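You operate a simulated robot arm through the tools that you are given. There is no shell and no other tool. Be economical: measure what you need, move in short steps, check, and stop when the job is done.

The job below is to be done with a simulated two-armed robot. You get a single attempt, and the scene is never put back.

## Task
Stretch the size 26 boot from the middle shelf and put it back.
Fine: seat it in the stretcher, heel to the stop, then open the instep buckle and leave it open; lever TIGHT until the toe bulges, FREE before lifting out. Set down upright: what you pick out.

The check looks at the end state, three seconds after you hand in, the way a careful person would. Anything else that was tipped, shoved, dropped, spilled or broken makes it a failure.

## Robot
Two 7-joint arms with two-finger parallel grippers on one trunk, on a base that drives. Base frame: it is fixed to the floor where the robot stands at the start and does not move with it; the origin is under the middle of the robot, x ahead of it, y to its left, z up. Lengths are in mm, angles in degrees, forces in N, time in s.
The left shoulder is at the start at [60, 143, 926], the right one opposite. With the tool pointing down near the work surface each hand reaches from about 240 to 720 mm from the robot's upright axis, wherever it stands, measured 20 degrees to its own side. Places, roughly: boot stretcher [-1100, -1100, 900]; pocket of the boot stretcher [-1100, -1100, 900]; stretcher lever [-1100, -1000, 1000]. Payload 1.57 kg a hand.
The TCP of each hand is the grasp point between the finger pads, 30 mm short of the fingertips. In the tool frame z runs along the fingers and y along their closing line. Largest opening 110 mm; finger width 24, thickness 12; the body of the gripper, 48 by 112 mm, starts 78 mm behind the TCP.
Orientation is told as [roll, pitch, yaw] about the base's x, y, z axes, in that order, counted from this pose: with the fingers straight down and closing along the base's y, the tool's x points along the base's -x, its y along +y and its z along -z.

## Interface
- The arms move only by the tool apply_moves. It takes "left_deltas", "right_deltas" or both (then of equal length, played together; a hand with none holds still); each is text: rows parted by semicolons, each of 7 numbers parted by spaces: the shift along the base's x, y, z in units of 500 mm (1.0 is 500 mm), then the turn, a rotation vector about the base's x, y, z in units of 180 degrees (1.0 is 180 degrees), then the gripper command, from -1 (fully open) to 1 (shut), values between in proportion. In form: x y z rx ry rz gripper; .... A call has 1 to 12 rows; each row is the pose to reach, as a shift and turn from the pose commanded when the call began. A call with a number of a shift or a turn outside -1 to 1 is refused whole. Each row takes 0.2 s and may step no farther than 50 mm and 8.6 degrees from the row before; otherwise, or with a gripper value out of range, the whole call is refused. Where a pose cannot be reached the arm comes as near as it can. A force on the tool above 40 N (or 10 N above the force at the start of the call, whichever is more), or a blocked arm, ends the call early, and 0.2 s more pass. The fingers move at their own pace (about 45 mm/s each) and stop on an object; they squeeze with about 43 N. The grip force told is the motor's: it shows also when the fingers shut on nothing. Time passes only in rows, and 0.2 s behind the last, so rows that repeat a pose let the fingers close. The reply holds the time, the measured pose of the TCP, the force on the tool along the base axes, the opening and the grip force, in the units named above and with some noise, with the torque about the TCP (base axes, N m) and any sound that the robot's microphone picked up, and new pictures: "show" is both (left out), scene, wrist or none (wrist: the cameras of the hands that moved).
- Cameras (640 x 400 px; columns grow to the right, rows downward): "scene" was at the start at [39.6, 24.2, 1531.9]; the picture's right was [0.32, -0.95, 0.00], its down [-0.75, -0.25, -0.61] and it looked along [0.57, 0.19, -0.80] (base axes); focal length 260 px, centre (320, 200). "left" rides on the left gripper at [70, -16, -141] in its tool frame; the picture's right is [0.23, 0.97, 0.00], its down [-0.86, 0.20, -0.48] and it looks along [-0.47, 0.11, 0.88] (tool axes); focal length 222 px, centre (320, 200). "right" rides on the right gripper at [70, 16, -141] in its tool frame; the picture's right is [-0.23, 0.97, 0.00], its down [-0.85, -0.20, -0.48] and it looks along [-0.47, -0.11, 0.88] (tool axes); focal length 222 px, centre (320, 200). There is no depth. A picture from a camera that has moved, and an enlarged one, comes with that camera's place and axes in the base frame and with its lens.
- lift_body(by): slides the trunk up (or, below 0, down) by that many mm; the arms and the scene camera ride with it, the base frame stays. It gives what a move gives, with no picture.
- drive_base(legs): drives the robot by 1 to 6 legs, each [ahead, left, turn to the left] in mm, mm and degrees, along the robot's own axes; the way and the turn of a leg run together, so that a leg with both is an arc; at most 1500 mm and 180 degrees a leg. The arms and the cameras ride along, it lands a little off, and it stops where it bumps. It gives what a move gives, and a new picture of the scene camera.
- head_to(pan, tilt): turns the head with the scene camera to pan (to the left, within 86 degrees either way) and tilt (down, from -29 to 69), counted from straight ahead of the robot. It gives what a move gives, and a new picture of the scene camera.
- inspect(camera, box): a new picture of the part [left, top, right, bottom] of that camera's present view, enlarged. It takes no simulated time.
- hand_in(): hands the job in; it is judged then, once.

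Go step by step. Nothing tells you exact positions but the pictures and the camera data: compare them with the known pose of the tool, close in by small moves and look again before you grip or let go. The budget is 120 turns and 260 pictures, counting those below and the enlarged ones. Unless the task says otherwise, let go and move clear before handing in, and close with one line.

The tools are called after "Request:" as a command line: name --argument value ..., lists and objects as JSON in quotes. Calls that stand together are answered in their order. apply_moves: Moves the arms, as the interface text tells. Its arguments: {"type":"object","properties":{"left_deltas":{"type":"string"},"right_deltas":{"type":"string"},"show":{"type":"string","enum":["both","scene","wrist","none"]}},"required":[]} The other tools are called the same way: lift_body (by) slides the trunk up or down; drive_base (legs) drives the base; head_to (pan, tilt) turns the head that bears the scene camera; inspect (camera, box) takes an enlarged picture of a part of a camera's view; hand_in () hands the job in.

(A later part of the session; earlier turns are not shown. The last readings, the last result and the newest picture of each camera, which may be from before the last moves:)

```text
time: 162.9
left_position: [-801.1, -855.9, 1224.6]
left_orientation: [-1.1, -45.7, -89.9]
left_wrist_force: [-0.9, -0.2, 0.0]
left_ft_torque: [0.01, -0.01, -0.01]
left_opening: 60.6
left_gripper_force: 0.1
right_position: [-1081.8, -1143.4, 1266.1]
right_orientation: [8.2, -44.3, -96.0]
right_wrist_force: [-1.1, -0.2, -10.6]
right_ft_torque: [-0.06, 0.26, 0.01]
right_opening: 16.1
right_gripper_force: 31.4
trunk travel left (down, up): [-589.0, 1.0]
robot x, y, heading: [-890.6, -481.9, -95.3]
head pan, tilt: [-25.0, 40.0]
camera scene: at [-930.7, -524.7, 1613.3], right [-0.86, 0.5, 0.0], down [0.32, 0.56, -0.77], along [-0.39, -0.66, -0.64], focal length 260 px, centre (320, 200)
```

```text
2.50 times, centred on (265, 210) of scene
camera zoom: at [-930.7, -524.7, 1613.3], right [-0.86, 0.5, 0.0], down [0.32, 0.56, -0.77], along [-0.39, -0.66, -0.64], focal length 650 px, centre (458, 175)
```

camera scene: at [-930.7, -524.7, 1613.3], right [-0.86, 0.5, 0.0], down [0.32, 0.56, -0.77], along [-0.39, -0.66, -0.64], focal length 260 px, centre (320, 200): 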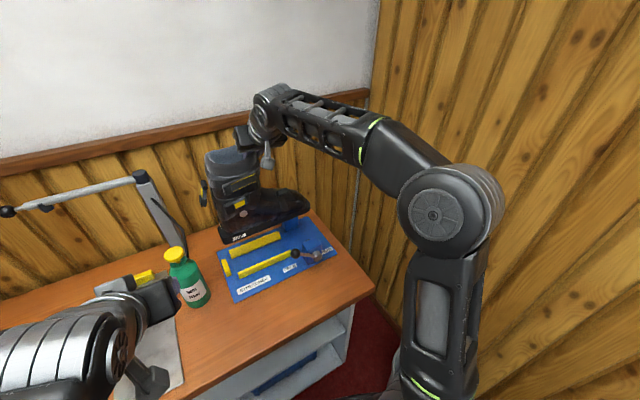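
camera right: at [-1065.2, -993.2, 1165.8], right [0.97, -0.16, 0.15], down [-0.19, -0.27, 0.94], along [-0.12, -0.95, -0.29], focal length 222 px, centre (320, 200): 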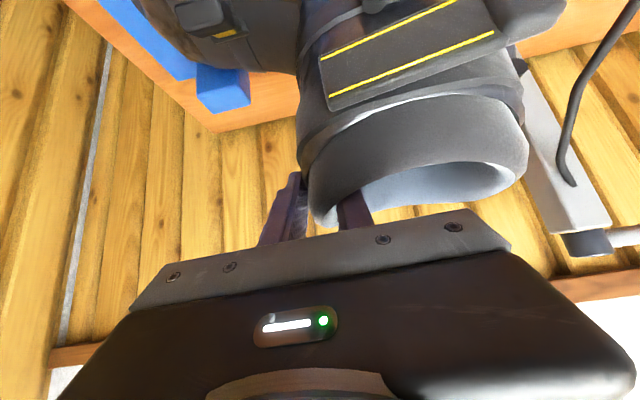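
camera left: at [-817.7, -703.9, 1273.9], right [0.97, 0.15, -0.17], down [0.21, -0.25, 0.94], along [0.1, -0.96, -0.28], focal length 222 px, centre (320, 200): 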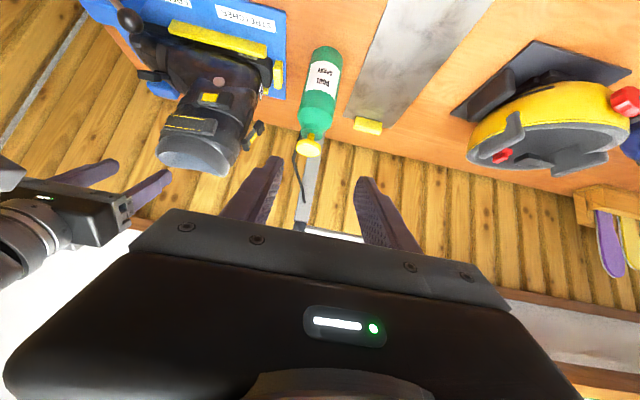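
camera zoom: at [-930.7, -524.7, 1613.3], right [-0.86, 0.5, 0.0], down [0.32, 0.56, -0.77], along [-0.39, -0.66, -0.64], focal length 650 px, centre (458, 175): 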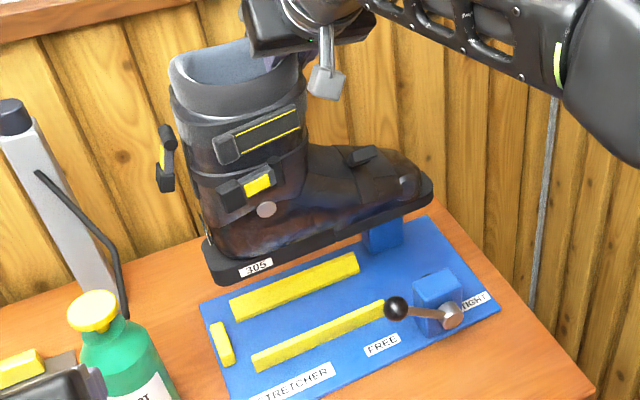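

Clean lift; the stretcher is undisturbed. I'll back up and set the boot on the free front strip of the counter to change grip again.

Request:
drive_base --legs '[[-232, 0, 0]]'

Request:
apply_moves --right_deltas "0 0 -0.06 0 0 0 1; 0 0 -0.12 0 0 0 1; 0 0 -0.18 0 0 0 1; 0 0 -0.23 0 0 0 1; 0 0 -0.26 0 0 0 1; 0 0 -0.28 0 0 0 1; 0 0 -0.28 0 0 0 1" --show "scene"

Request:
inspect --camera "scene" --box '[200, 180, 360, 330]'

```text
time: 164.7
left_position: [-779.8, -625.1, 1223.7]
left_orientation: [-1.1, -45.8, -89.7]
left_wrist_force: [0.3, 1.1, -0.1]
left_ft_torque: [0.0, 0.01, -0.01]
left_opening: 60.5
left_gripper_force: 0.0
right_position: [-1058.1, -913.1, 1266.4]
right_orientation: [8.1, -44.4, -95.7]
right_wrist_force: [0.5, 0.4, -9.4]
right_ft_torque: [-0.05, 0.21, -0.01]
right_opening: 16.4
right_gripper_force: 31.5
trunk travel left (down, up): [-589.0, 1.0]
robot x, y, heading: [-871.0, -254.1, -95.0]
head pan, tilt: [-25.0, 40.0]
camera scene: at [-909.7, -295.4, 1613.3], right [-0.87, 0.5, 0.0], down [0.32, 0.56, -0.77], along [-0.38, -0.66, -0.64], focal length 260 px, centre (320, 200)
```

scene: 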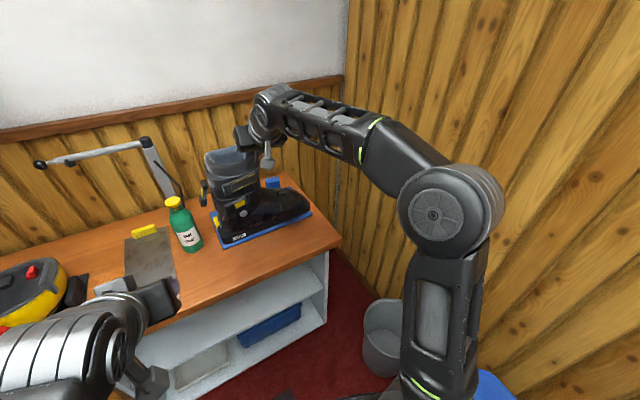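

```text
time: 166.3
left_position: [-779.6, -626.6, 1224.5]
left_orientation: [-1.1, -45.8, -89.8]
left_wrist_force: [0.0, 0.4, 0.8]
left_ft_torque: [0.0, -0.01, 0.0]
left_opening: 60.4
left_gripper_force: 0.0
right_position: [-1058.0, -915.4, 1125.3]
right_orientation: [8.1, -44.4, -95.6]
right_wrist_force: [0.4, 0.3, -9.8]
right_ft_torque: [-0.07, 0.24, 0.03]
right_opening: 16.5
right_gripper_force: 31.1
trunk travel left (down, up): [-589.0, 1.0]
robot x, y, heading: [-866.6, -252.8, -95.1]
head pan, tilt: [-25.0, 40.0]
camera scene: at [-909.8, -296.8, 1613.3], right [-0.87, 0.5, 0.0], down [0.32, 0.56, -0.77], along [-0.38, -0.66, -0.64], focal length 260 px, centre (320, 200)
```

scene: 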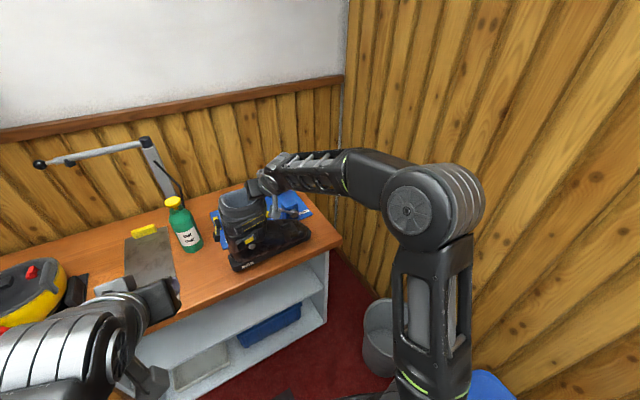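

```text
2.67 times, centred on (280, 255) of scene
camera zoom: at [-909.8, -296.8, 1613.3], right [-0.87, 0.5, 0.0], down [0.32, 0.56, -0.77], along [-0.38, -0.66, -0.64], focal length 694 px, centre (427, 53)
```

zoom: 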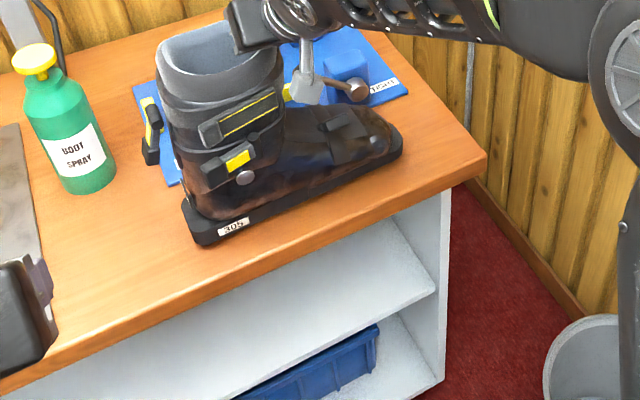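

Request:
apply_moves --right_deltas "0 0 -0.012 0 0 0 1; 0 0 -0.022 0 0 0 1; 0 0 -0.03 0 0 0 1; 0 0 -0.034 0 0 0 1; 0 0 -0.034 0 0 0 1" --show "none"

Request:
inspect --camera "scene" --box '[200, 180, 360, 330]'

```text
time: 167.5
left_position: [-780.3, -625.6, 1226.0]
left_orientation: [-1.0, -45.7, -89.7]
left_wrist_force: [1.0, 0.1, -0.2]
left_ft_torque: [0.0, 0.01, 0.02]
left_opening: 60.3
left_gripper_force: 0.1
right_position: [-1060.2, -913.8, 1110.5]
right_orientation: [8.2, -44.6, -95.8]
right_wrist_force: [-5.3, 2.4, 1.3]
right_ft_torque: [0.74, -0.13, 0.42]
right_opening: 16.1
right_gripper_force: 31.5
trunk travel left (down, up): [-589.0, 1.0]
robot x, y, heading: [-868.0, -253.2, -95.0]
head pan, tilt: [-25.0, 40.0]
```

```text
2.67 times, centred on (280, 255) of scene
camera zoom: at [-910.4, -295.3, 1613.4], right [-0.87, 0.5, 0.0], down [0.32, 0.56, -0.77], along [-0.38, -0.66, -0.64], focal length 694 px, centre (427, 53)
```

zoom: 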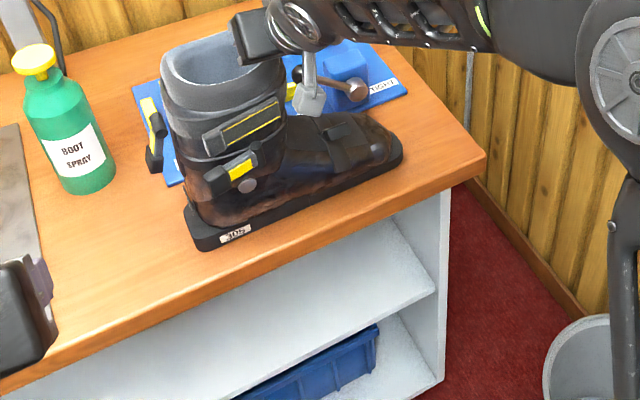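

The boot stands on the counter. I'll release and withdraw, then return the hand toward tool-down.

Request:
apply_moves --right_deltas "0 0 -0.002 0 0 0 1; 0 0 -0.002 0 0 0 0.4; 0 0 -0.002 0 0 0 0; 0 0 -0.002 0 0 0 -0.3; 0 0 -0.002 0 0 0 -0.3; 0 0.04 0.04 0 0.01 0 -0.3; 0 0.09 0.09 0 0.02 0 -0.3; 0 0.15 0.15 0 0.036 0 -0.3; 0 0.21 0.2 0 0.036 0 -0.3; 0 0.28 0.2 0 0.036 0 -0.3" --show "scene"

Request:
inspect --camera "scene" --box '[200, 180, 360, 330]'

```text
time: 169.7
left_position: [-779.1, -624.5, 1224.5]
left_orientation: [-1.1, -46.0, -89.7]
left_wrist_force: [0.6, 0.8, 0.5]
left_ft_torque: [0.0, 0.01, -0.03]
left_opening: 60.4
left_gripper_force: 0.1
right_position: [-1059.1, -773.3, 1209.6]
right_orientation: [-1.1, -44.8, -89.2]
right_wrist_force: [0.4, 0.4, 0.2]
right_ft_torque: [-0.02, 0.0, -0.01]
right_opening: 71.4
right_gripper_force: 0.0
trunk travel left (down, up): [-589.0, 1.0]
robot x, y, heading: [-870.3, -253.9, -95.0]
head pan, tilt: [-25.0, 40.0]
camera scene: at [-909.7, -294.3, 1613.4], right [-0.87, 0.5, 0.0], down [0.32, 0.56, -0.77], along [-0.38, -0.66, -0.64], focal length 260 px, centre (320, 200)
```

scene: 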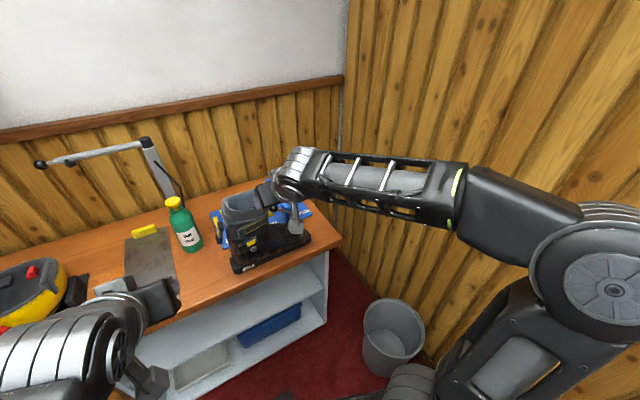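

```text
2.67 times, centred on (280, 255) of scene
camera zoom: at [-909.7, -294.3, 1613.4], right [-0.87, 0.5, 0.0], down [0.32, 0.56, -0.77], along [-0.38, -0.66, -0.64], focal length 694 px, centre (427, 53)
```

zoom: 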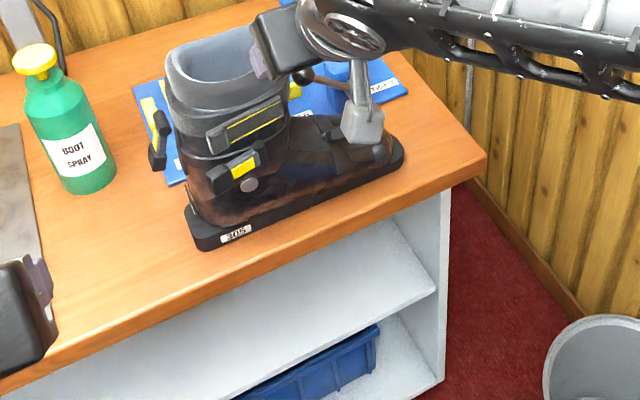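

Now I'll un-tilt the hand in free space (lower and further back), and then yaw it for the left-wall grip.

Request:
apply_moves --right_deltas "0 0.05 -0.06 0.04 0 0 -0.09; 0 0.1 -0.12 0.085 0 0 -0.09; 0 0.1 -0.2 0.13 0 0 -0.09; 0 0.1 -0.28 0.175 0 0 -0.09; 0 0.1 -0.3 0.22 0 0 -0.09; 0 0.1 -0.3 0.25 0 0 -0.09; 0 0.1 -0.3 0.25 0 0 -0.09" --show "none"

Request:
apply_moves --right_deltas "0 0 0 0 0 -0.046 -0.09; 0 0 0 0 0 -0.092 -0.09; 0 0 0 0 0 -0.138 -0.09; 0 0 0 0 0 -0.184 -0.09; 0 0 0.01 0 0 -0.23 -0.09; 0 0 0.04 0 0 -0.276 -0.09; 0 0 0.08 0 0 -0.322 -0.09; 0 0 0.12 0 0 -0.368 -0.09; 0 0 0.16 0 0 -0.414 -0.09; 0 0 0.2 0 0 -0.46 -0.09; 0 0 0.23 0 0 -0.5 -0.09; 0 0 0.25 0 0 -0.5 -0.09" --show "none"

```text
time: 171.3
left_position: [-780.2, -625.1, 1224.2]
left_orientation: [-1.1, -45.9, -89.8]
left_wrist_force: [-0.8, -0.1, -0.7]
left_ft_torque: [0.02, -0.02, 0.01]
left_opening: 60.5
left_gripper_force: 0.1
right_position: [-1060.3, -722.7, 1060.7]
right_orientation: [-0.5, 0.3, -89.5]
right_wrist_force: [-0.4, 0.7, -0.4]
right_ft_torque: [-0.01, -0.01, 0.0]
right_opening: 60.4
right_gripper_force: 0.0
trunk travel left (down, up): [-589.0, 1.0]
robot x, y, heading: [-867.9, -253.0, -95.4]
head pan, tilt: [-25.0, 40.0]
```

```text
time: 173.9
left_position: [-779.3, -625.4, 1225.3]
left_orientation: [-1.1, -45.8, -89.6]
left_wrist_force: [-0.4, 0.2, -0.2]
left_ft_torque: [0.05, -0.01, -0.04]
left_opening: 60.7
left_gripper_force: 0.0
right_position: [-1059.7, -725.5, 1167.4]
right_orientation: [-0.6, 0.1, -176.0]
right_wrist_force: [0.4, -0.4, 0.0]
right_ft_torque: [0.0, -0.02, 0.02]
right_opening: 60.0
right_gripper_force: 0.0
right hand out of reach, approached as far as the arm can: row 11, 12
trunk travel left (down, up): [-589.0, 1.0]
robot x, y, heading: [-869.4, -255.5, -95.1]
head pan, tilt: [-25.0, 40.0]
```

Request:
apply_moves --right_deltas "0 0.03 0.015 0 0 -0.01 -0.09; 0 0.06 0.03 0 0 -0.022 -0.09; 0 0.07 0.04 0 0 -0.022 -0.09" --show "none"

Request:
drive_base --legs '[[150, 58, 0]]'

Request:
inspect --camera "right" --box '[0, 0, 640, 400]'

```text
time: 174.7
left_position: [-780.4, -625.7, 1225.8]
left_orientation: [-1.0, -45.8, -89.7]
left_wrist_force: [-0.4, 0.5, -0.4]
left_ft_torque: [0.02, 0.04, 0.02]
left_opening: 60.5
left_gripper_force: 0.1
right_position: [-1061.6, -701.5, 1178.9]
right_orientation: [-0.4, 0.2, -178.8]
right_wrist_force: [-0.2, -0.5, -0.7]
right_ft_torque: [-0.03, -0.01, 0.01]
right_opening: 60.0
right_gripper_force: 0.1
right hand out of reach, approached as far as the arm can: row 2, 3
trunk travel left (down, up): [-589.0, 1.0]
robot x, y, heading: [-870.9, -256.4, -94.8]
head pan, tilt: [-25.0, 40.0]
```

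```text
time: 176.1
left_position: [-732.9, -784.0, 1224.2]
left_orientation: [-1.0, -45.7, -89.6]
left_wrist_force: [-0.5, -0.8, -0.6]
left_ft_torque: [-0.02, -0.01, -0.01]
left_opening: 60.5
left_gripper_force: 0.2
right_position: [-1013.4, -860.5, 1178.0]
right_orientation: [-0.4, 0.2, -178.7]
right_wrist_force: [-0.1, -0.9, -0.5]
right_ft_torque: [0.02, 0.04, 0.02]
right_opening: 59.8
right_gripper_force: 0.0
trunk travel left (down, up): [-589.0, 1.0]
robot x, y, heading: [-820.4, -409.8, -94.9]
head pan, tilt: [-25.0, 40.0]
camera scene: at [-863.2, -454.4, 1613.3], right [-0.87, 0.5, 0.0], down [0.32, 0.56, -0.77], along [-0.38, -0.66, -0.64], focal length 260 px, centre (320, 200)
```

scene: 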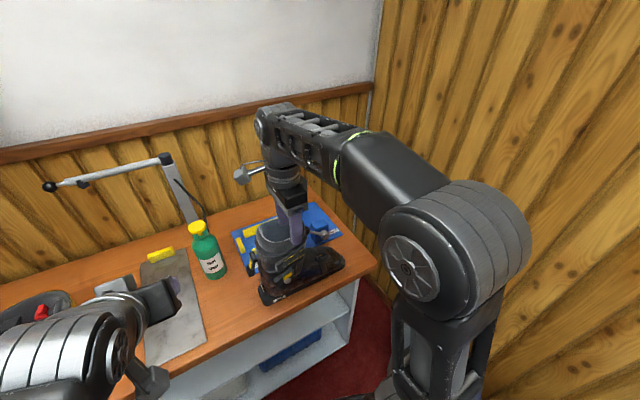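

```text
1.00 times, centred on (320, 200) of right (not enlarged: the box is as wide or as high as the picture)
camera zoom: at [-944.1, -876.8, 1318.9], right [-0.21, -0.98, -0.01], down [-0.86, 0.18, 0.48], along [-0.47, 0.1, -0.88], focal length 222 px, centre (320, 200)
```

zoom: 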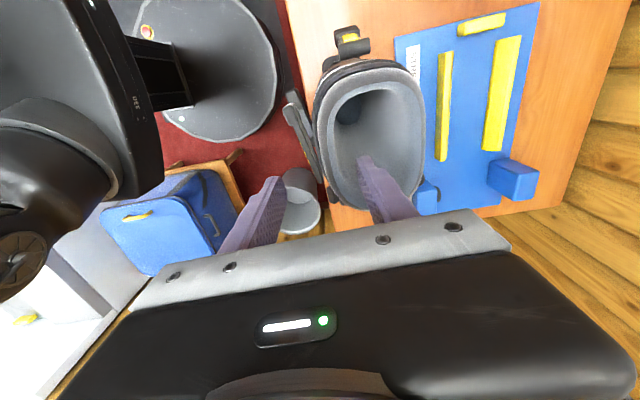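

Request:
drive_base --legs '[[62, 0, 0]]'

Request:
apply_moves --right_deltas "0 -0.025 0 0 0 -0.006 -0.09; 0 -0.048 0 0 0 -0.006 -0.09; 0 -0.048 0 0 0 -0.006 -0.09" --show "wrist"

```text
time: 177.1
left_position: [-738.7, -847.7, 1223.9]
left_orientation: [-1.2, -45.6, -89.6]
left_wrist_force: [0.3, -0.6, 0.9]
left_ft_torque: [0.01, -0.03, -0.02]
left_opening: 60.5
left_gripper_force: 0.1
right_position: [-1019.9, -923.1, 1178.2]
right_orientation: [-0.4, 0.2, -178.7]
right_wrist_force: [1.2, -0.6, 0.2]
right_ft_torque: [0.01, -0.01, 0.02]
right_opening: 60.3
right_gripper_force: 0.1
trunk travel left (down, up): [-589.0, 1.0]
robot x, y, heading: [-827.6, -468.1, -94.8]
head pan, tilt: [-25.0, 40.0]
camera scene: at [-869.3, -518.2, 1613.3], right [-0.87, 0.5, 0.0], down [0.32, 0.56, -0.77], along [-0.38, -0.66, -0.64], focal length 260 px, centre (320, 200)
```

scene: 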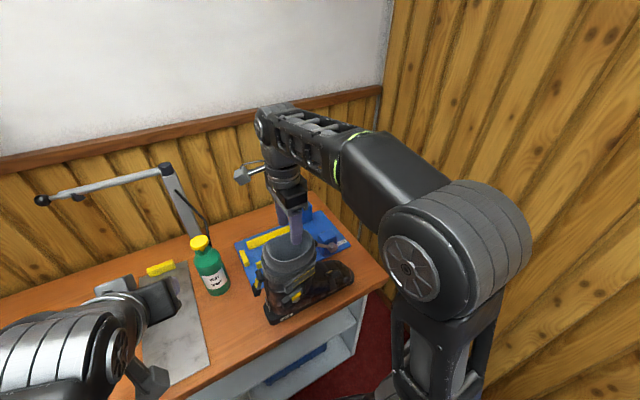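

```text
time: 177.9
left_position: [-737.2, -845.3, 1224.2]
left_orientation: [-1.1, -45.8, -89.6]
left_wrist_force: [-0.6, -0.1, 0.2]
left_ft_torque: [-0.03, -0.01, -0.03]
left_opening: 60.6
left_gripper_force: 0.0
right_position: [-1018.7, -922.3, 1177.0]
right_orientation: [-0.5, 0.2, -178.7]
right_wrist_force: [1.1, -0.6, 0.3]
right_ft_torque: [0.02, -0.03, 0.01]
right_opening: 60.0
right_gripper_force: 0.1
right hand out of reach, approached as far as the arm can: row 1, 2, 3
trunk travel left (down, up): [-589.0, 1.0]
robot x, y, heading: [-827.6, -472.4, -95.1]
head pan, tilt: [-25.0, 40.0]
camera right: at [-949.6, -938.6, 1319.4], right [-0.2, -0.98, -0.01], down [-0.86, 0.18, 0.48], along [-0.47, 0.1, -0.88], focal length 222 px, centre (320, 200)
```

right: 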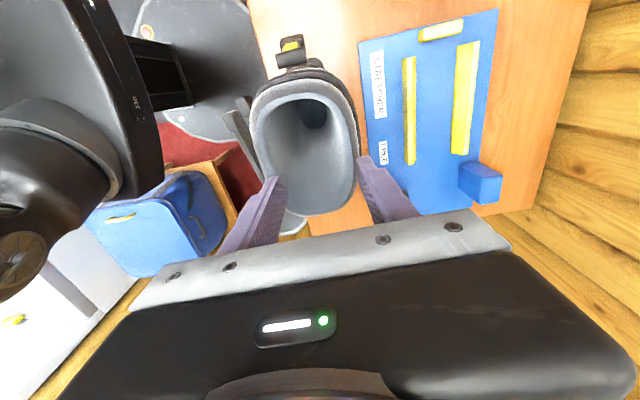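

Request:
drive_base --legs '[[24, 0, 0]]'

Request:
inspect --camera "right" --box '[220, 60, 440, 240]'

```text
time: 178.7
left_position: [-740.5, -871.2, 1224.6]
left_orientation: [-1.0, -45.7, -89.6]
left_wrist_force: [0.6, -0.7, -0.3]
left_ft_torque: [-0.02, 0.02, 0.0]
left_opening: 60.4
left_gripper_force: 0.0
right_position: [-1021.3, -948.3, 1177.6]
right_orientation: [-0.4, 0.2, -178.7]
right_wrist_force: [0.4, -0.1, -0.3]
right_ft_torque: [0.07, -0.01, 0.03]
right_opening: 59.9
right_gripper_force: 0.1
trunk travel left (down, up): [-589.0, 1.0]
robot x, y, heading: [-830.1, -493.0, -94.9]
head pan, tilt: [-25.0, 40.0]
camera scene: at [-871.4, -541.9, 1613.3], right [-0.87, 0.5, 0.0], down [0.32, 0.56, -0.77], along [-0.38, -0.66, -0.64], focal length 260 px, centre (320, 200)
```

scene: 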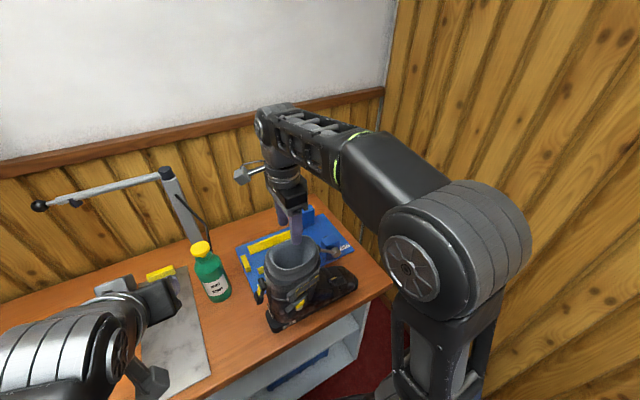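

```text
2.22 times, centred on (330, 150) of right
camera zoom: at [-952.0, -964.2, 1318.8], right [-0.2, -0.98, -0.01], down [-0.86, 0.18, 0.48], along [-0.47, 0.1, -0.88], focal length 494 px, centre (298, 311)
```

zoom: 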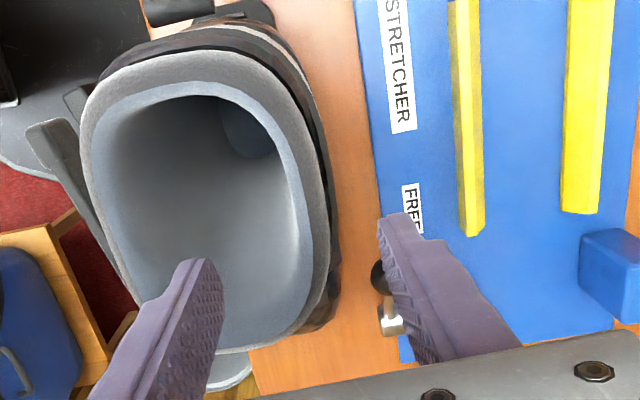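

Aligned: the left cuff wall sits between the fingers. I'll descend, close, and lift a little.

Request:
apply_moves --right_deltas "0 0 -0.03 0 0 0 -0.09; 0 0 -0.06 0 0 0 -0.09; 0 0 -0.09 0 0 0 -0.09; 0 0 -0.112 0 0 0 -0.09; 0 0 -0.112 0 0 0 0.4; 0 0 -0.112 0 0 0 1; 0 0 -0.112 0 0 0 1; 0 0 -0.112 0 0 0 1; 0 0 -0.112 0 0 0 1" --show "wrist"

```text
time: 180.7
left_position: [-741.0, -869.9, 1225.4]
left_orientation: [-1.2, -45.9, -89.6]
left_wrist_force: [-0.4, -0.2, 0.2]
left_ft_torque: [0.03, -0.01, 0.01]
left_opening: 60.3
left_gripper_force: 0.2
right_position: [-1020.8, -948.0, 1123.4]
right_orientation: [-0.3, 0.1, -178.8]
right_wrist_force: [-0.1, -1.6, 4.2]
right_ft_torque: [-0.07, 0.04, -0.69]
right_opening: 17.3
right_gripper_force: 31.7
trunk travel left (down, up): [-589.0, 1.0]
robot x, y, heading: [-828.7, -499.1, -94.9]
head pan, tilt: [-25.0, 40.0]
camera right: at [-951.2, -964.1, 1264.2], right [-0.21, -0.98, -0.01], down [-0.86, 0.18, 0.48], along [-0.46, 0.1, -0.88], focal length 222 px, centre (320, 200)
```

right: 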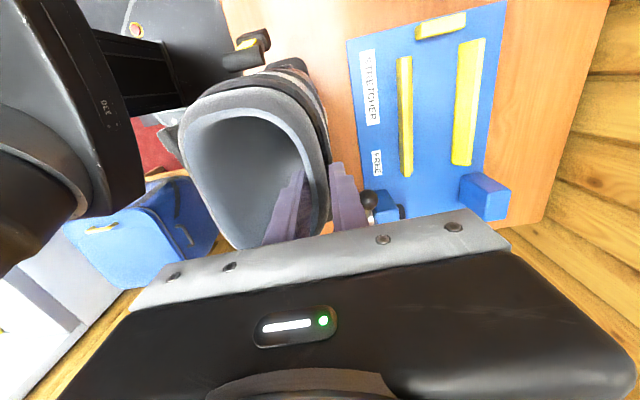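

Request:
apply_moves --right_deltas "0 0 0.015 0 0 0 1; 0 0 0.035 0 0 0 1; 0 0 0.06 0 0 0 1; 0 0.01 0.08 0 0 0 1; 0 0.03 0.09 0 0 0 1" --show "none"

Request:
inspect --camera "scene" --box '[200, 180, 380, 340]'

```text
time: 181.9
left_position: [-741.1, -870.5, 1224.9]
left_orientation: [-0.9, -45.8, -89.5]
left_wrist_force: [-0.9, -0.6, 0.0]
left_ft_torque: [-0.01, 0.0, 0.0]
left_opening: 60.5
left_gripper_force: 0.0
right_position: [-1022.7, -930.9, 1166.3]
right_orientation: [-0.4, 0.2, -178.7]
right_wrist_force: [0.0, 0.5, -10.8]
right_ft_torque: [-0.41, -0.18, 0.0]
right_opening: 16.9
right_gripper_force: 31.9
trunk travel left (down, up): [-589.0, 1.0]
robot x, y, heading: [-830.8, -496.8, -94.8]
head pan, tilt: [-25.0, 40.0]
```

```text
2.50 times, centred on (290, 260) of scene
camera zoom: at [-872.0, -539.8, 1613.3], right [-0.87, 0.5, 0.0], down [0.32, 0.56, -0.77], along [-0.38, -0.66, -0.64], focal length 650 px, centre (395, 50)
```

zoom: 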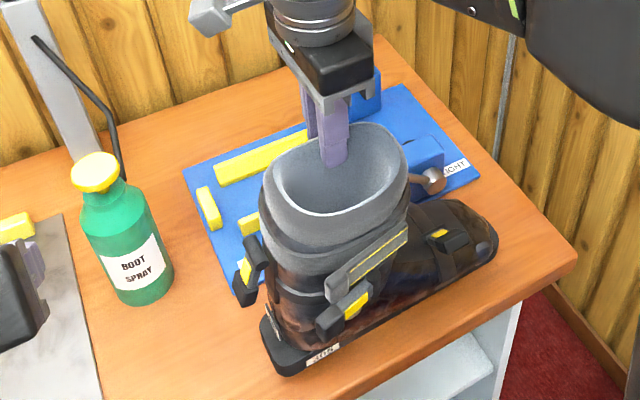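

Request:
inspect --camera "scene" --box '[295, 220, 355, 270]'

Request:
drive_base --legs '[[-400, 0, 0]]'

```text
8.00 times, centred on (325, 245) of scene
camera zoom: at [-872.0, -539.8, 1613.3], right [-0.87, 0.5, 0.0], down [0.32, 0.56, -0.77], along [-0.38, -0.66, -0.64], focal length 2082 px, centre (280, -160)
```

zoom: 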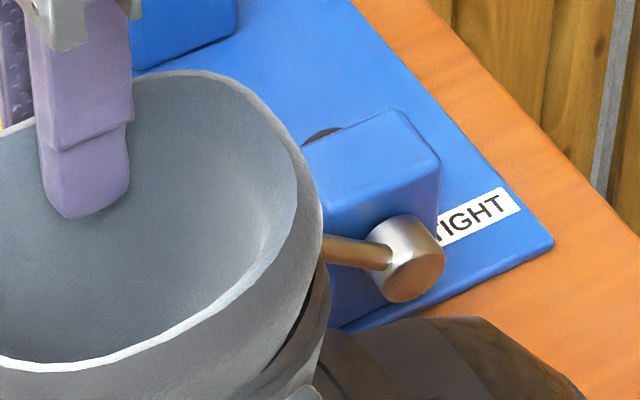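

```text
time: 184.4
left_position: [-708.7, -474.8, 1226.2]
left_orientation: [-1.2, -45.8, -90.0]
left_wrist_force: [0.4, 0.5, -0.1]
left_ft_torque: [0.0, 0.0, -0.02]
left_opening: 60.3
left_gripper_force: 0.0
right_position: [-987.6, -533.5, 1166.1]
right_orientation: [-0.4, 0.2, -179.0]
right_wrist_force: [0.2, 0.4, -10.9]
right_ft_torque: [-0.42, -0.19, 0.02]
right_opening: 17.0
right_gripper_force: 31.9
trunk travel left (down, up): [-589.0, 1.0]
robot x, y, heading: [-796.1, -99.2, -95.1]
head pan, tilt: [-25.0, 40.0]
camera scene: at [-836.1, -143.1, 1613.3], right [-0.86, 0.51, 0.0], down [0.32, 0.55, -0.77], along [-0.39, -0.66, -0.64], focal length 260 px, centre (320, 200)
```

scene: 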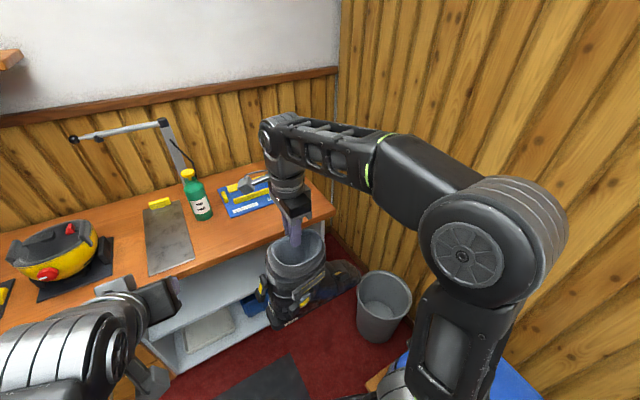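

The boot hangs well, clear of the counter. I'll drive back toward the shelf area by the same route and turn to face it.

Request:
drive_base --legs '[[-226, 195, 0], [-226, 195, 0], [0, 0, 75]]'

Request:
apply_moves --right_deltas "0 0 -0.02 0 0 0.046 1; 0 0 -0.04 0 0 0.092 1; 0 0 -0.06 0 0 0.138 1; 0 0 -0.08 0 0 0.184 1; 0 0 -0.1 0 0 0.23 1; 0 0 -0.12 0 0 0.276 1; 0 0 -0.14 0 0 0.322 1; 0 0 -0.16 0 0 0.368 1; 0 0 -0.18 0 0 0.414 1; 0 0 -0.2 0 0 0.46 1; 0 0 -0.22 0 0 0.506 1; 0 0 -0.24 0 0 0.552 1" --show "none"

Request:
lift_body --by -73

Request:
head_to --pan -5 --tilt 35

```text
time: 191.4
left_position: [23.2, 317.0, 1225.6]
left_orientation: [-1.0, -45.9, -13.6]
left_wrist_force: [0.4, -0.1, -0.4]
left_ft_torque: [0.02, 0.01, 0.01]
left_opening: 60.5
left_gripper_force: 0.0
right_position: [12.5, 30.7, 1166.3]
right_orientation: [-0.4, 0.2, -102.7]
right_wrist_force: [0.5, 0.4, -9.9]
right_ft_torque: [0.08, -0.43, 0.02]
right_opening: 16.8
right_gripper_force: 31.9
trunk travel left (down, up): [-589.0, 1.0]
robot x, y, heading: [-361.4, 321.0, -18.9]
head pan, tilt: [-25.0, 40.0]
camera scene: at [-330.4, 271.7, 1613.3], right [-0.69, -0.72, 0.0], down [-0.46, 0.45, -0.77], along [0.55, -0.53, -0.64], focal length 260 px, centre (320, 200)
```

scene: 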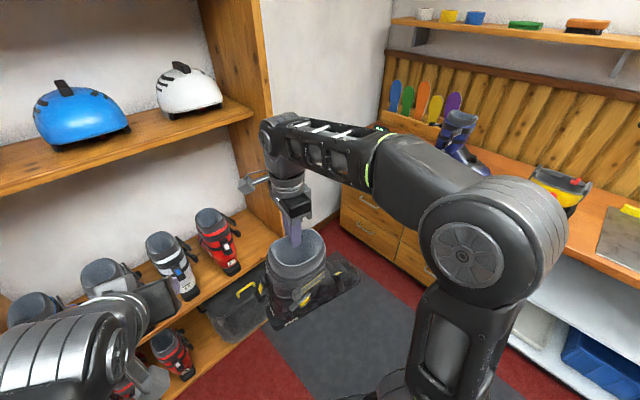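

```text
time: 194.0
left_position: [21.5, 316.9, 1224.4]
left_orientation: [-1.1, -45.8, -13.5]
left_wrist_force: [-0.4, 0.4, 0.8]
left_ft_torque: [-0.03, -0.01, 0.01]
left_opening: 60.5
left_gripper_force: 0.1
right_position: [13.4, 28.5, 1045.4]
right_orientation: [-0.3, 0.4, -3.2]
right_wrist_force: [0.1, 0.2, -10.1]
right_ft_torque: [0.42, 0.15, 0.02]
right_opening: 16.8
right_gripper_force: 32.0
trunk travel left (down, up): [-589.0, 1.0]
robot x, y, heading: [-360.3, 321.4, -18.9]
head pan, tilt: [-25.0, 40.0]
```

```text
time: 195.1
left_position: [21.3, 317.6, 1150.7]
left_orientation: [-1.1, -45.8, -13.6]
left_wrist_force: [-0.9, 0.0, 0.4]
left_ft_torque: [0.0, 0.02, 0.05]
left_opening: 60.4
left_gripper_force: 0.1
right_position: [12.3, 29.4, 972.8]
right_orientation: [-0.4, 0.2, -3.3]
right_wrist_force: [0.0, 0.2, -10.0]
right_ft_torque: [0.41, 0.15, -0.01]
right_opening: 16.8
right_gripper_force: 32.3
trunk travel left (down, up): [-516.0, 74.0]
robot x, y, heading: [-364.0, 322.7, -19.1]
head pan, tilt: [-25.0, 40.0]
```

```text
time: 195.9
left_position: [22.0, 316.9, 1151.1]
left_orientation: [-1.0, -45.8, -13.7]
left_wrist_force: [-1.0, 0.0, -0.3]
left_ft_torque: [0.03, 0.02, 0.01]
left_opening: 60.8
left_gripper_force: 0.1
right_position: [13.7, 30.3, 971.7]
right_orientation: [-0.5, 0.2, -3.3]
right_wrist_force: [-0.1, 0.4, -11.3]
right_ft_torque: [0.43, 0.16, -0.01]
right_opening: 16.9
right_gripper_force: 32.7
trunk travel left (down, up): [-516.0, 74.0]
robot x, y, heading: [-362.5, 324.3, -19.0]
head pan, tilt: [-5.0, 35.0]
camera scene: at [-311.2, 294.8, 1547.8], right [-0.41, -0.91, 0.0], down [-0.52, 0.23, -0.82], along [0.75, -0.33, -0.57], focal length 260 px, centre (320, 200)
```

scene: 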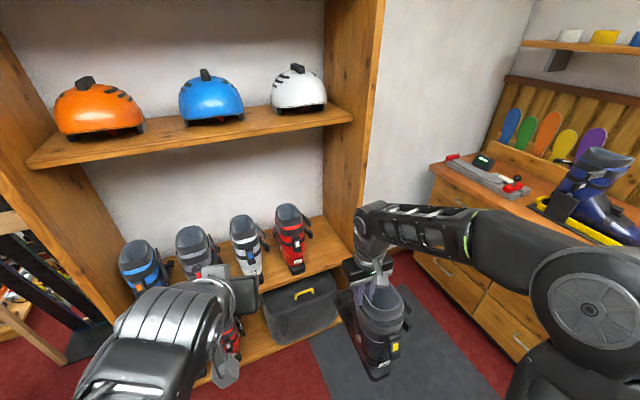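

I'm facing the shelf with the boot level and pointing toe-in. I'll lower and extend the right arm to the earlier posture, lower the left hand, then check before going in.

Request:
apply_moves --right_deltas "0.03 -0.03 -0.016 0 0 0 1; 0.06 -0.06 -0.032 0 0 0 1; 0.09 -0.09 -0.048 0 0 0 1; 0.12 -0.12 -0.064 0 0 0 1; 0.15 -0.15 -0.08 0 0 0 1; 0.177 -0.173 -0.094 0 0 0 1; 0.177 -0.173 -0.094 0 0 0 1" --left_deltas "0 0 -0.05 0 0 0 -0.1; 0 0 -0.1 0 0 0 -0.1; 0 0 -0.15 0 0 0 -0.1; 0 0 -0.2 0 0 0 -0.1; 0 0 -0.25 0 0 0 -0.1; 0 0 -0.28 0 0 0 -0.1; 0 0 -0.28 0 0 0 -0.1" --show "none"

Request:
drive_base --legs '[[160, 34, 0]]'

Request:
inspect --camera "right" --box '[0, 0, 640, 400]'

```text
time: 197.5
left_position: [52.3, 278.8, 1045.1]
left_orientation: [-0.9, -45.6, -13.6]
left_wrist_force: [0.4, -0.5, 0.2]
left_ft_torque: [0.01, 0.0, 0.01]
left_opening: 60.5
left_gripper_force: 0.0
left hand out of reach, approached as far as the arm can: row 3, 4, 5, 6, 7
right_position: [103.9, -56.7, 925.3]
right_orientation: [-0.2, 0.3, -3.3]
right_wrist_force: [0.1, -0.4, -10.4]
right_ft_torque: [0.39, 0.16, -0.02]
right_opening: 16.8
right_gripper_force: 31.8
trunk travel left (down, up): [-516.0, 74.0]
robot x, y, heading: [-362.2, 320.6, -19.4]
head pan, tilt: [-5.0, 35.0]
```

```text
time: 199.0
left_position: [221.1, 260.3, 1045.3]
left_orientation: [-1.0, -45.6, -13.3]
left_wrist_force: [0.2, -0.4, -0.6]
left_ft_torque: [-0.02, 0.04, -0.02]
left_opening: 60.5
left_gripper_force: 0.1
right_position: [272.9, -74.2, 923.6]
right_orientation: [-0.3, 0.3, -3.1]
right_wrist_force: [1.0, -0.4, -11.3]
right_ft_torque: [0.41, 0.1, 0.01]
right_opening: 17.0
right_gripper_force: 31.6
trunk travel left (down, up): [-516.0, 74.0]
robot x, y, heading: [-201.1, 298.5, -18.7]
head pan, tilt: [-5.0, 35.0]
camera scene: at [-143.3, 274.1, 1547.8], right [-0.4, -0.92, 0.0], down [-0.53, 0.23, -0.82], along [0.75, -0.33, -0.58], focal length 260 px, centre (320, 200)
```

scene: 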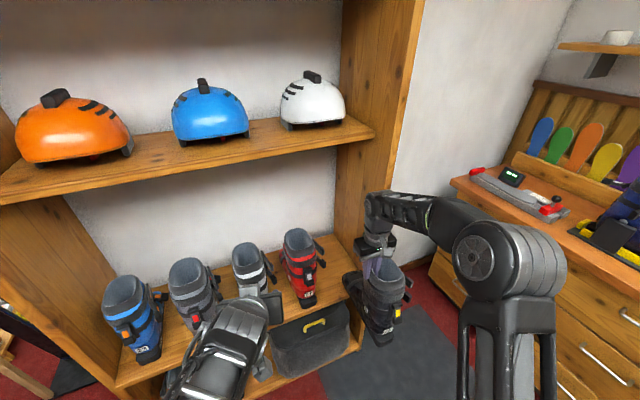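

```text
1.00 times, centred on (320, 200) of right (not enlarged: the box is as wide or as high as the picture)
camera zoom: at [204.6, -55.1, 1065.5], right [0.28, 0.96, -0.01], down [0.85, -0.24, 0.47], along [0.45, -0.14, -0.88], focal length 222 px, centre (320, 200)
```

zoom: 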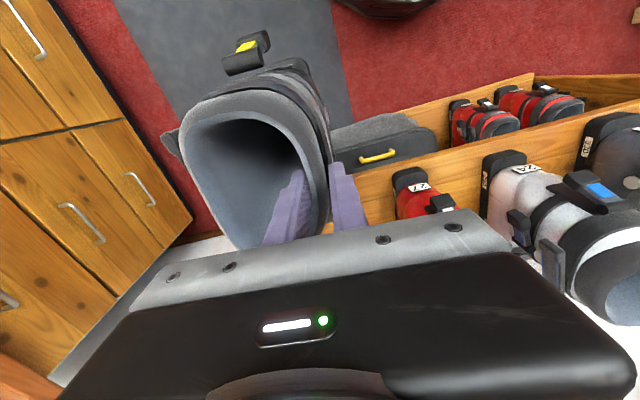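

Request:
apply_moves --left_deltas "-0.05 0.01 0 0.0 0 0 -0.1; -0.1 0.02 0 0 0 0 -0.1; -0.15 0.03 0 0 0 0 -0.1; -0.2 0.03 0 0 0 0 -0.1; -0.24 0.03 0 0 0 0 -0.1" --show "none"

Request:
drive_base --legs '[[132, 47, 0]]'

Request:
inspect --camera "scene" --box '[260, 180, 460, 340]'

```text
time: 200.2
left_position: [108.1, 245.7, 1078.0]
left_orientation: [-2.7, -43.9, -11.8]
left_wrist_force: [-0.6, 0.1, 0.2]
left_ft_torque: [0.03, -0.01, 0.05]
left_opening: 60.8
left_gripper_force: 0.0
left hand out of reach, approached as far as the arm can: row 1, 2, 3, 4, 5
right_position: [271.4, -75.1, 927.9]
right_orientation: [-0.4, 0.3, -3.1]
right_wrist_force: [0.4, 0.6, -10.8]
right_ft_torque: [0.41, 0.18, -0.03]
right_opening: 17.0
right_gripper_force: 32.4
trunk travel left (down, up): [-516.0, 74.0]
robot x, y, heading: [-198.0, 297.5, -18.8]
head pan, tilt: [-5.0, 35.0]
```

```text
time: 201.5
left_position: [250.5, 248.8, 1074.4]
left_orientation: [-2.6, -43.8, -11.9]
left_wrist_force: [-0.7, 0.2, 0.7]
left_ft_torque: [-0.01, 0.02, -0.01]
left_opening: 60.6
left_gripper_force: 0.0
right_position: [413.2, -72.3, 923.3]
right_orientation: [-0.3, 0.4, -2.9]
right_wrist_force: [1.0, -0.6, -10.4]
right_ft_torque: [0.41, 0.12, 0.01]
right_opening: 16.6
right_gripper_force: 31.9
trunk travel left (down, up): [-516.0, 74.0]
robot x, y, heading: [-55.9, 301.1, -18.6]
head pan, tilt: [-5.0, 35.0]
camera scene: at [-2.6, 277.3, 1547.8], right [-0.4, -0.92, 0.0], down [-0.53, 0.23, -0.82], along [0.75, -0.33, -0.58], focal length 260 px, centre (320, 200)
```

scene: 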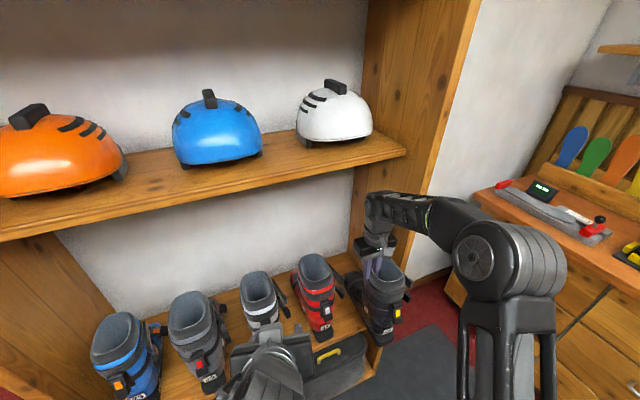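

```text
2.50 times, centred on (360, 260) of scene
camera zoom: at [-2.6, 277.3, 1547.8], right [-0.4, -0.92, 0.0], down [-0.53, 0.23, -0.82], along [0.75, -0.33, -0.58], focal length 650 px, centre (220, 50)
```

zoom: 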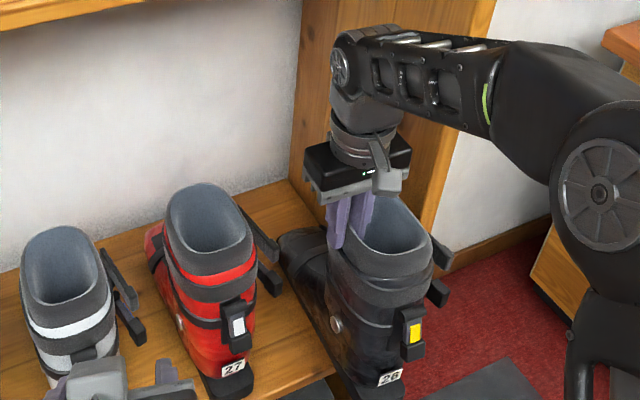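

Entering cleanly. I'll go the remaining 130 mm.

Request:
drive_base --legs '[[122, 42, 0]]'

Request:
inspect --camera "scene" --box '[300, 200, 460, 340]'

Request:
inspect --camera "right" --box '[0, 0, 640, 400]'

```text
time: 202.8
left_position: [377.4, 248.5, 1074.1]
left_orientation: [-2.8, -43.7, -12.1]
left_wrist_force: [0.3, 0.1, 0.5]
left_ft_torque: [-0.03, -0.01, 0.03]
left_opening: 60.7
left_gripper_force: 0.1
right_position: [541.0, -70.3, 923.7]
right_orientation: [-0.3, 0.4, -3.0]
right_wrist_force: [1.0, 0.3, -10.7]
right_ft_torque: [0.44, 0.17, 0.03]
right_opening: 16.8
right_gripper_force: 32.1
trunk travel left (down, up): [-516.0, 74.0]
robot x, y, heading: [77.3, 304.9, -18.8]
head pan, tilt: [-5.0, 35.0]
camera scene: at [125.5, 277.7, 1547.9], right [-0.4, -0.92, 0.0], down [-0.53, 0.23, -0.82], along [0.75, -0.33, -0.58], focal length 260 px, centre (320, 200)
```

scene: 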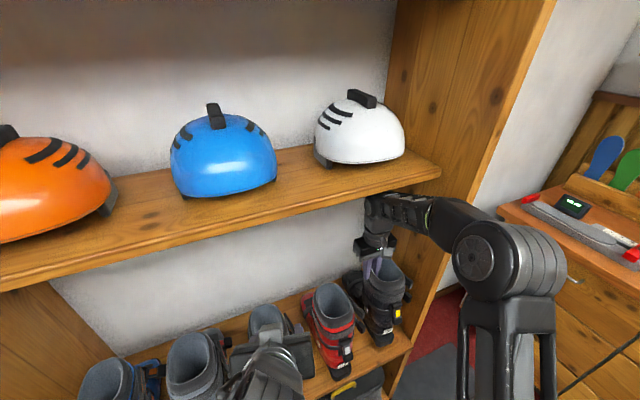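

```text
2.86 times, centred on (380, 270) of scene
camera zoom: at [125.5, 277.7, 1547.9], right [-0.4, -0.92, 0.0], down [-0.53, 0.23, -0.82], along [0.75, -0.33, -0.58], focal length 743 px, centre (149, 0)
```

zoom: 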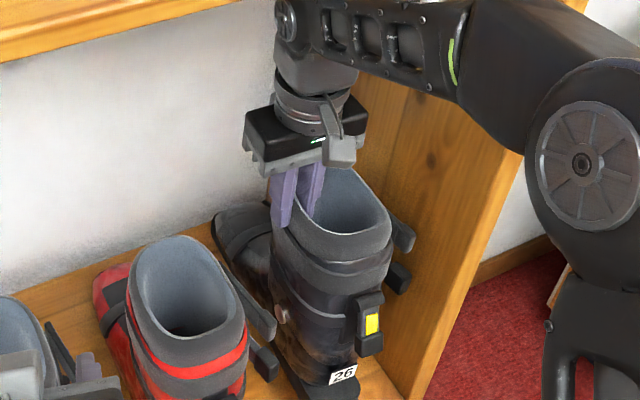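

```text
1.00 times, centred on (320, 200) of right (not enlarged: the box is as wide or as high as the picture)
camera zoom: at [473.6, -51.1, 1065.2], right [0.28, 0.96, -0.01], down [0.85, -0.24, 0.47], along [0.45, -0.14, -0.88], focal length 222 px, centre (320, 200)
```

zoom: 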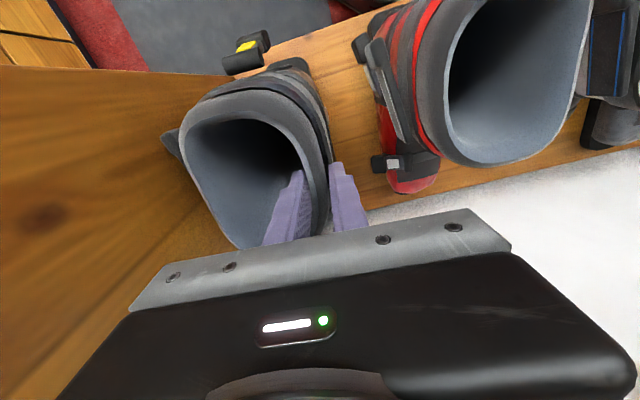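

The boot is back over its place. I'll lower it onto the shelf gently.

Request:
apply_moves --right_deltas "0.006 0 -0.02 0 0 0 1; 0.006 0 -0.04 0 0 0 1; 0.006 0 -0.056 0 0 0 1; 0.006 0 -0.068 0 0 0 1; 0.006 0 -0.076 0 0 0 1; 0.006 0 -0.082 0 0 0 1" --show "none"

Request:
inspect --camera "scene" --box '[300, 200, 460, 340]'

```text
time: 204.2
left_position: [373.8, 253.1, 1077.1]
left_orientation: [-2.9, -43.9, -12.0]
left_wrist_force: [-0.2, -0.1, 0.7]
left_ft_torque: [0.0, -0.03, -0.01]
left_opening: 60.7
left_gripper_force: 0.1
right_position: [544.6, -66.8, 888.1]
right_orientation: [-0.5, -0.2, -2.9]
right_wrist_force: [1.3, 10.1, 30.7]
right_ft_torque: [0.35, -0.05, -0.12]
right_opening: 17.2
right_gripper_force: 32.3
trunk travel left (down, up): [-516.0, 74.0]
robot x, y, heading: [69.6, 303.0, -18.8]
head pan, tilt: [-5.0, 35.0]
```

```text
2.86 times, centred on (380, 270) of scene
camera zoom: at [120.7, 281.7, 1548.5], right [-0.4, -0.92, 0.0], down [-0.52, 0.23, -0.82], along [0.75, -0.33, -0.57], focal length 743 px, centre (149, 0)
```

zoom: 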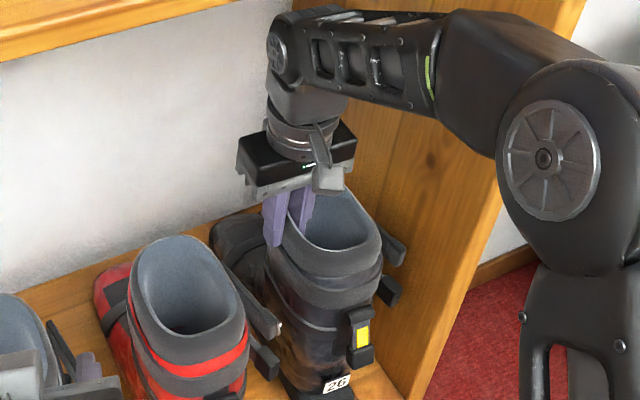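

Request:
apply_moves --right_deltas "0 0 0.008 0 0 0 1; 0 0 0.013 0 0 0 1; 0 0 0.013 0 0 0 1" --show "wrist"

```text
time: 205.0
left_position: [377.1, 249.3, 1075.2]
left_orientation: [-2.7, -43.6, -12.0]
left_wrist_force: [-0.4, -0.5, -0.1]
left_ft_torque: [0.01, -0.02, -0.01]
left_opening: 60.7
left_gripper_force: 0.0
right_position: [540.7, -71.7, 888.3]
right_orientation: [-0.3, 0.6, -3.2]
right_wrist_force: [2.2, 0.0, -9.3]
right_ft_torque: [0.38, -0.18, 0.08]
right_opening: 17.1
right_gripper_force: 32.5
trunk travel left (down, up): [-516.0, 74.0]
robot x, y, heading: [69.2, 304.0, -18.8]
head pan, tilt: [-5.0, 35.0]
camera right: at [474.3, -51.5, 1029.9], right [0.28, 0.96, -0.01], down [0.85, -0.24, 0.47], along [0.45, -0.14, -0.88], focal length 222 px, centre (320, 200)
```

right: 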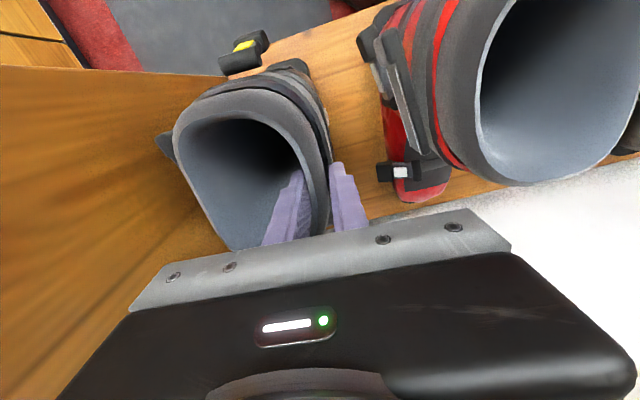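

Request:
apply_moves --right_deltas "0 0 -0.005 0 0 0 1; 0 0 -0.009 0 0 0 1; 0 0 -0.009 0 0 0 1" --show "none"

Request:
inspect --camera "scene" --box '[320, 220, 440, 340]'

```text
time: 205.8
left_position: [374.2, 250.7, 1075.9]
left_orientation: [-2.7, -43.8, -11.9]
left_wrist_force: [0.8, 0.1, -1.5]
left_ft_torque: [0.0, 0.0, -0.01]
left_opening: 60.8
left_gripper_force: 0.0
right_position: [541.1, -69.6, 888.5]
right_orientation: [-0.4, 0.3, -2.9]
right_wrist_force: [-8.1, 5.6, 14.1]
right_ft_torque: [0.19, 1.13, 0.02]
right_opening: 16.8
right_gripper_force: 31.6
trunk travel left (down, up): [-516.0, 74.0]
robot x, y, heading: [70.7, 302.0, -18.9]
head pan, tilt: [-5.0, 35.0]
```

```text
3.33 times, centred on (380, 280) of scene
camera zoom: at [120.7, 280.1, 1548.2], right [-0.4, -0.92, 0.0], down [-0.52, 0.23, -0.82], along [0.75, -0.33, -0.57], focal length 867 px, centre (120, -67)
```

zoom: 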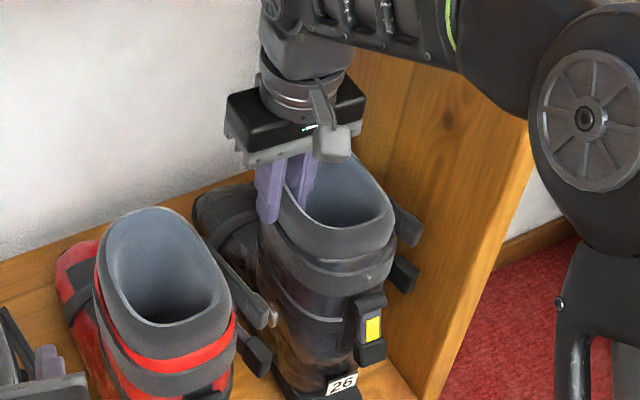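

The boot rests on the shelf. I'll open the fingers gently and check that it stands.

Request:
apply_moves --right_deltas "0 0 0.002 0 0 0 0.6; 0 0 0.002 0 0 0 0.4; 0 0 0.002 0 0 0 0.2; 0 0 0.002 0 0 0 0; 0 0 0.002 0 0 0 -0.09; 0 0 0.002 0 0 0 -0.09" --show "wrist"

Request:
inspect --camera "scene" --box '[320, 220, 440, 340]'

```text
time: 207.2
left_position: [376.1, 249.9, 1074.8]
left_orientation: [-2.8, -43.9, -12.0]
left_wrist_force: [0.1, 0.7, 0.2]
left_ft_torque: [0.04, -0.02, -0.01]
left_opening: 60.7
left_gripper_force: 0.0
right_position: [543.4, -70.7, 887.6]
right_orientation: [-0.4, 0.3, -3.0]
right_wrist_force: [-0.2, 0.5, -0.2]
right_ft_torque: [0.01, -0.01, 0.03]
right_opening: 60.0
right_gripper_force: 0.1
trunk travel left (down, up): [-516.0, 74.0]
robot x, y, heading: [72.6, 305.2, -18.7]
head pan, tilt: [-5.0, 35.0]
camera right: at [474.6, -50.2, 1027.9], right [0.28, 0.96, -0.01], down [0.85, -0.24, 0.48], along [0.46, -0.14, -0.88], focal length 222 px, centre (320, 200)
```

right: 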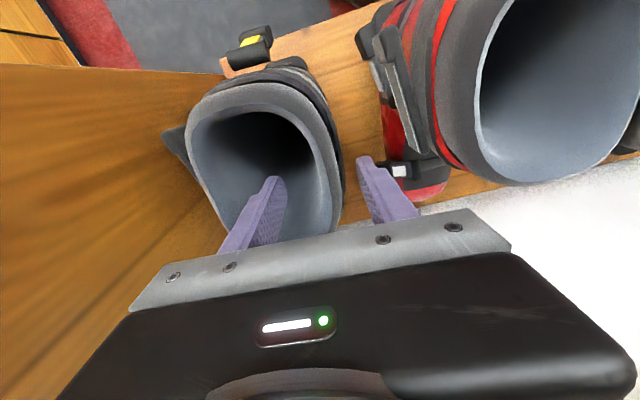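

```text
3.33 times, centred on (380, 280) of scene
camera zoom: at [122.8, 278.5, 1547.9], right [-0.4, -0.92, 0.0], down [-0.53, 0.23, -0.82], along [0.75, -0.33, -0.57], focal length 867 px, centre (120, -67)
```

zoom: 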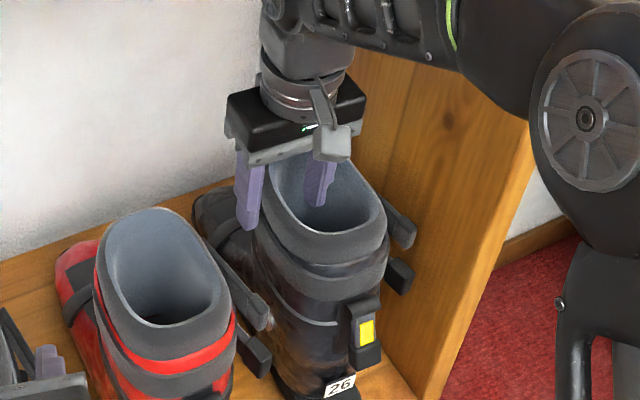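

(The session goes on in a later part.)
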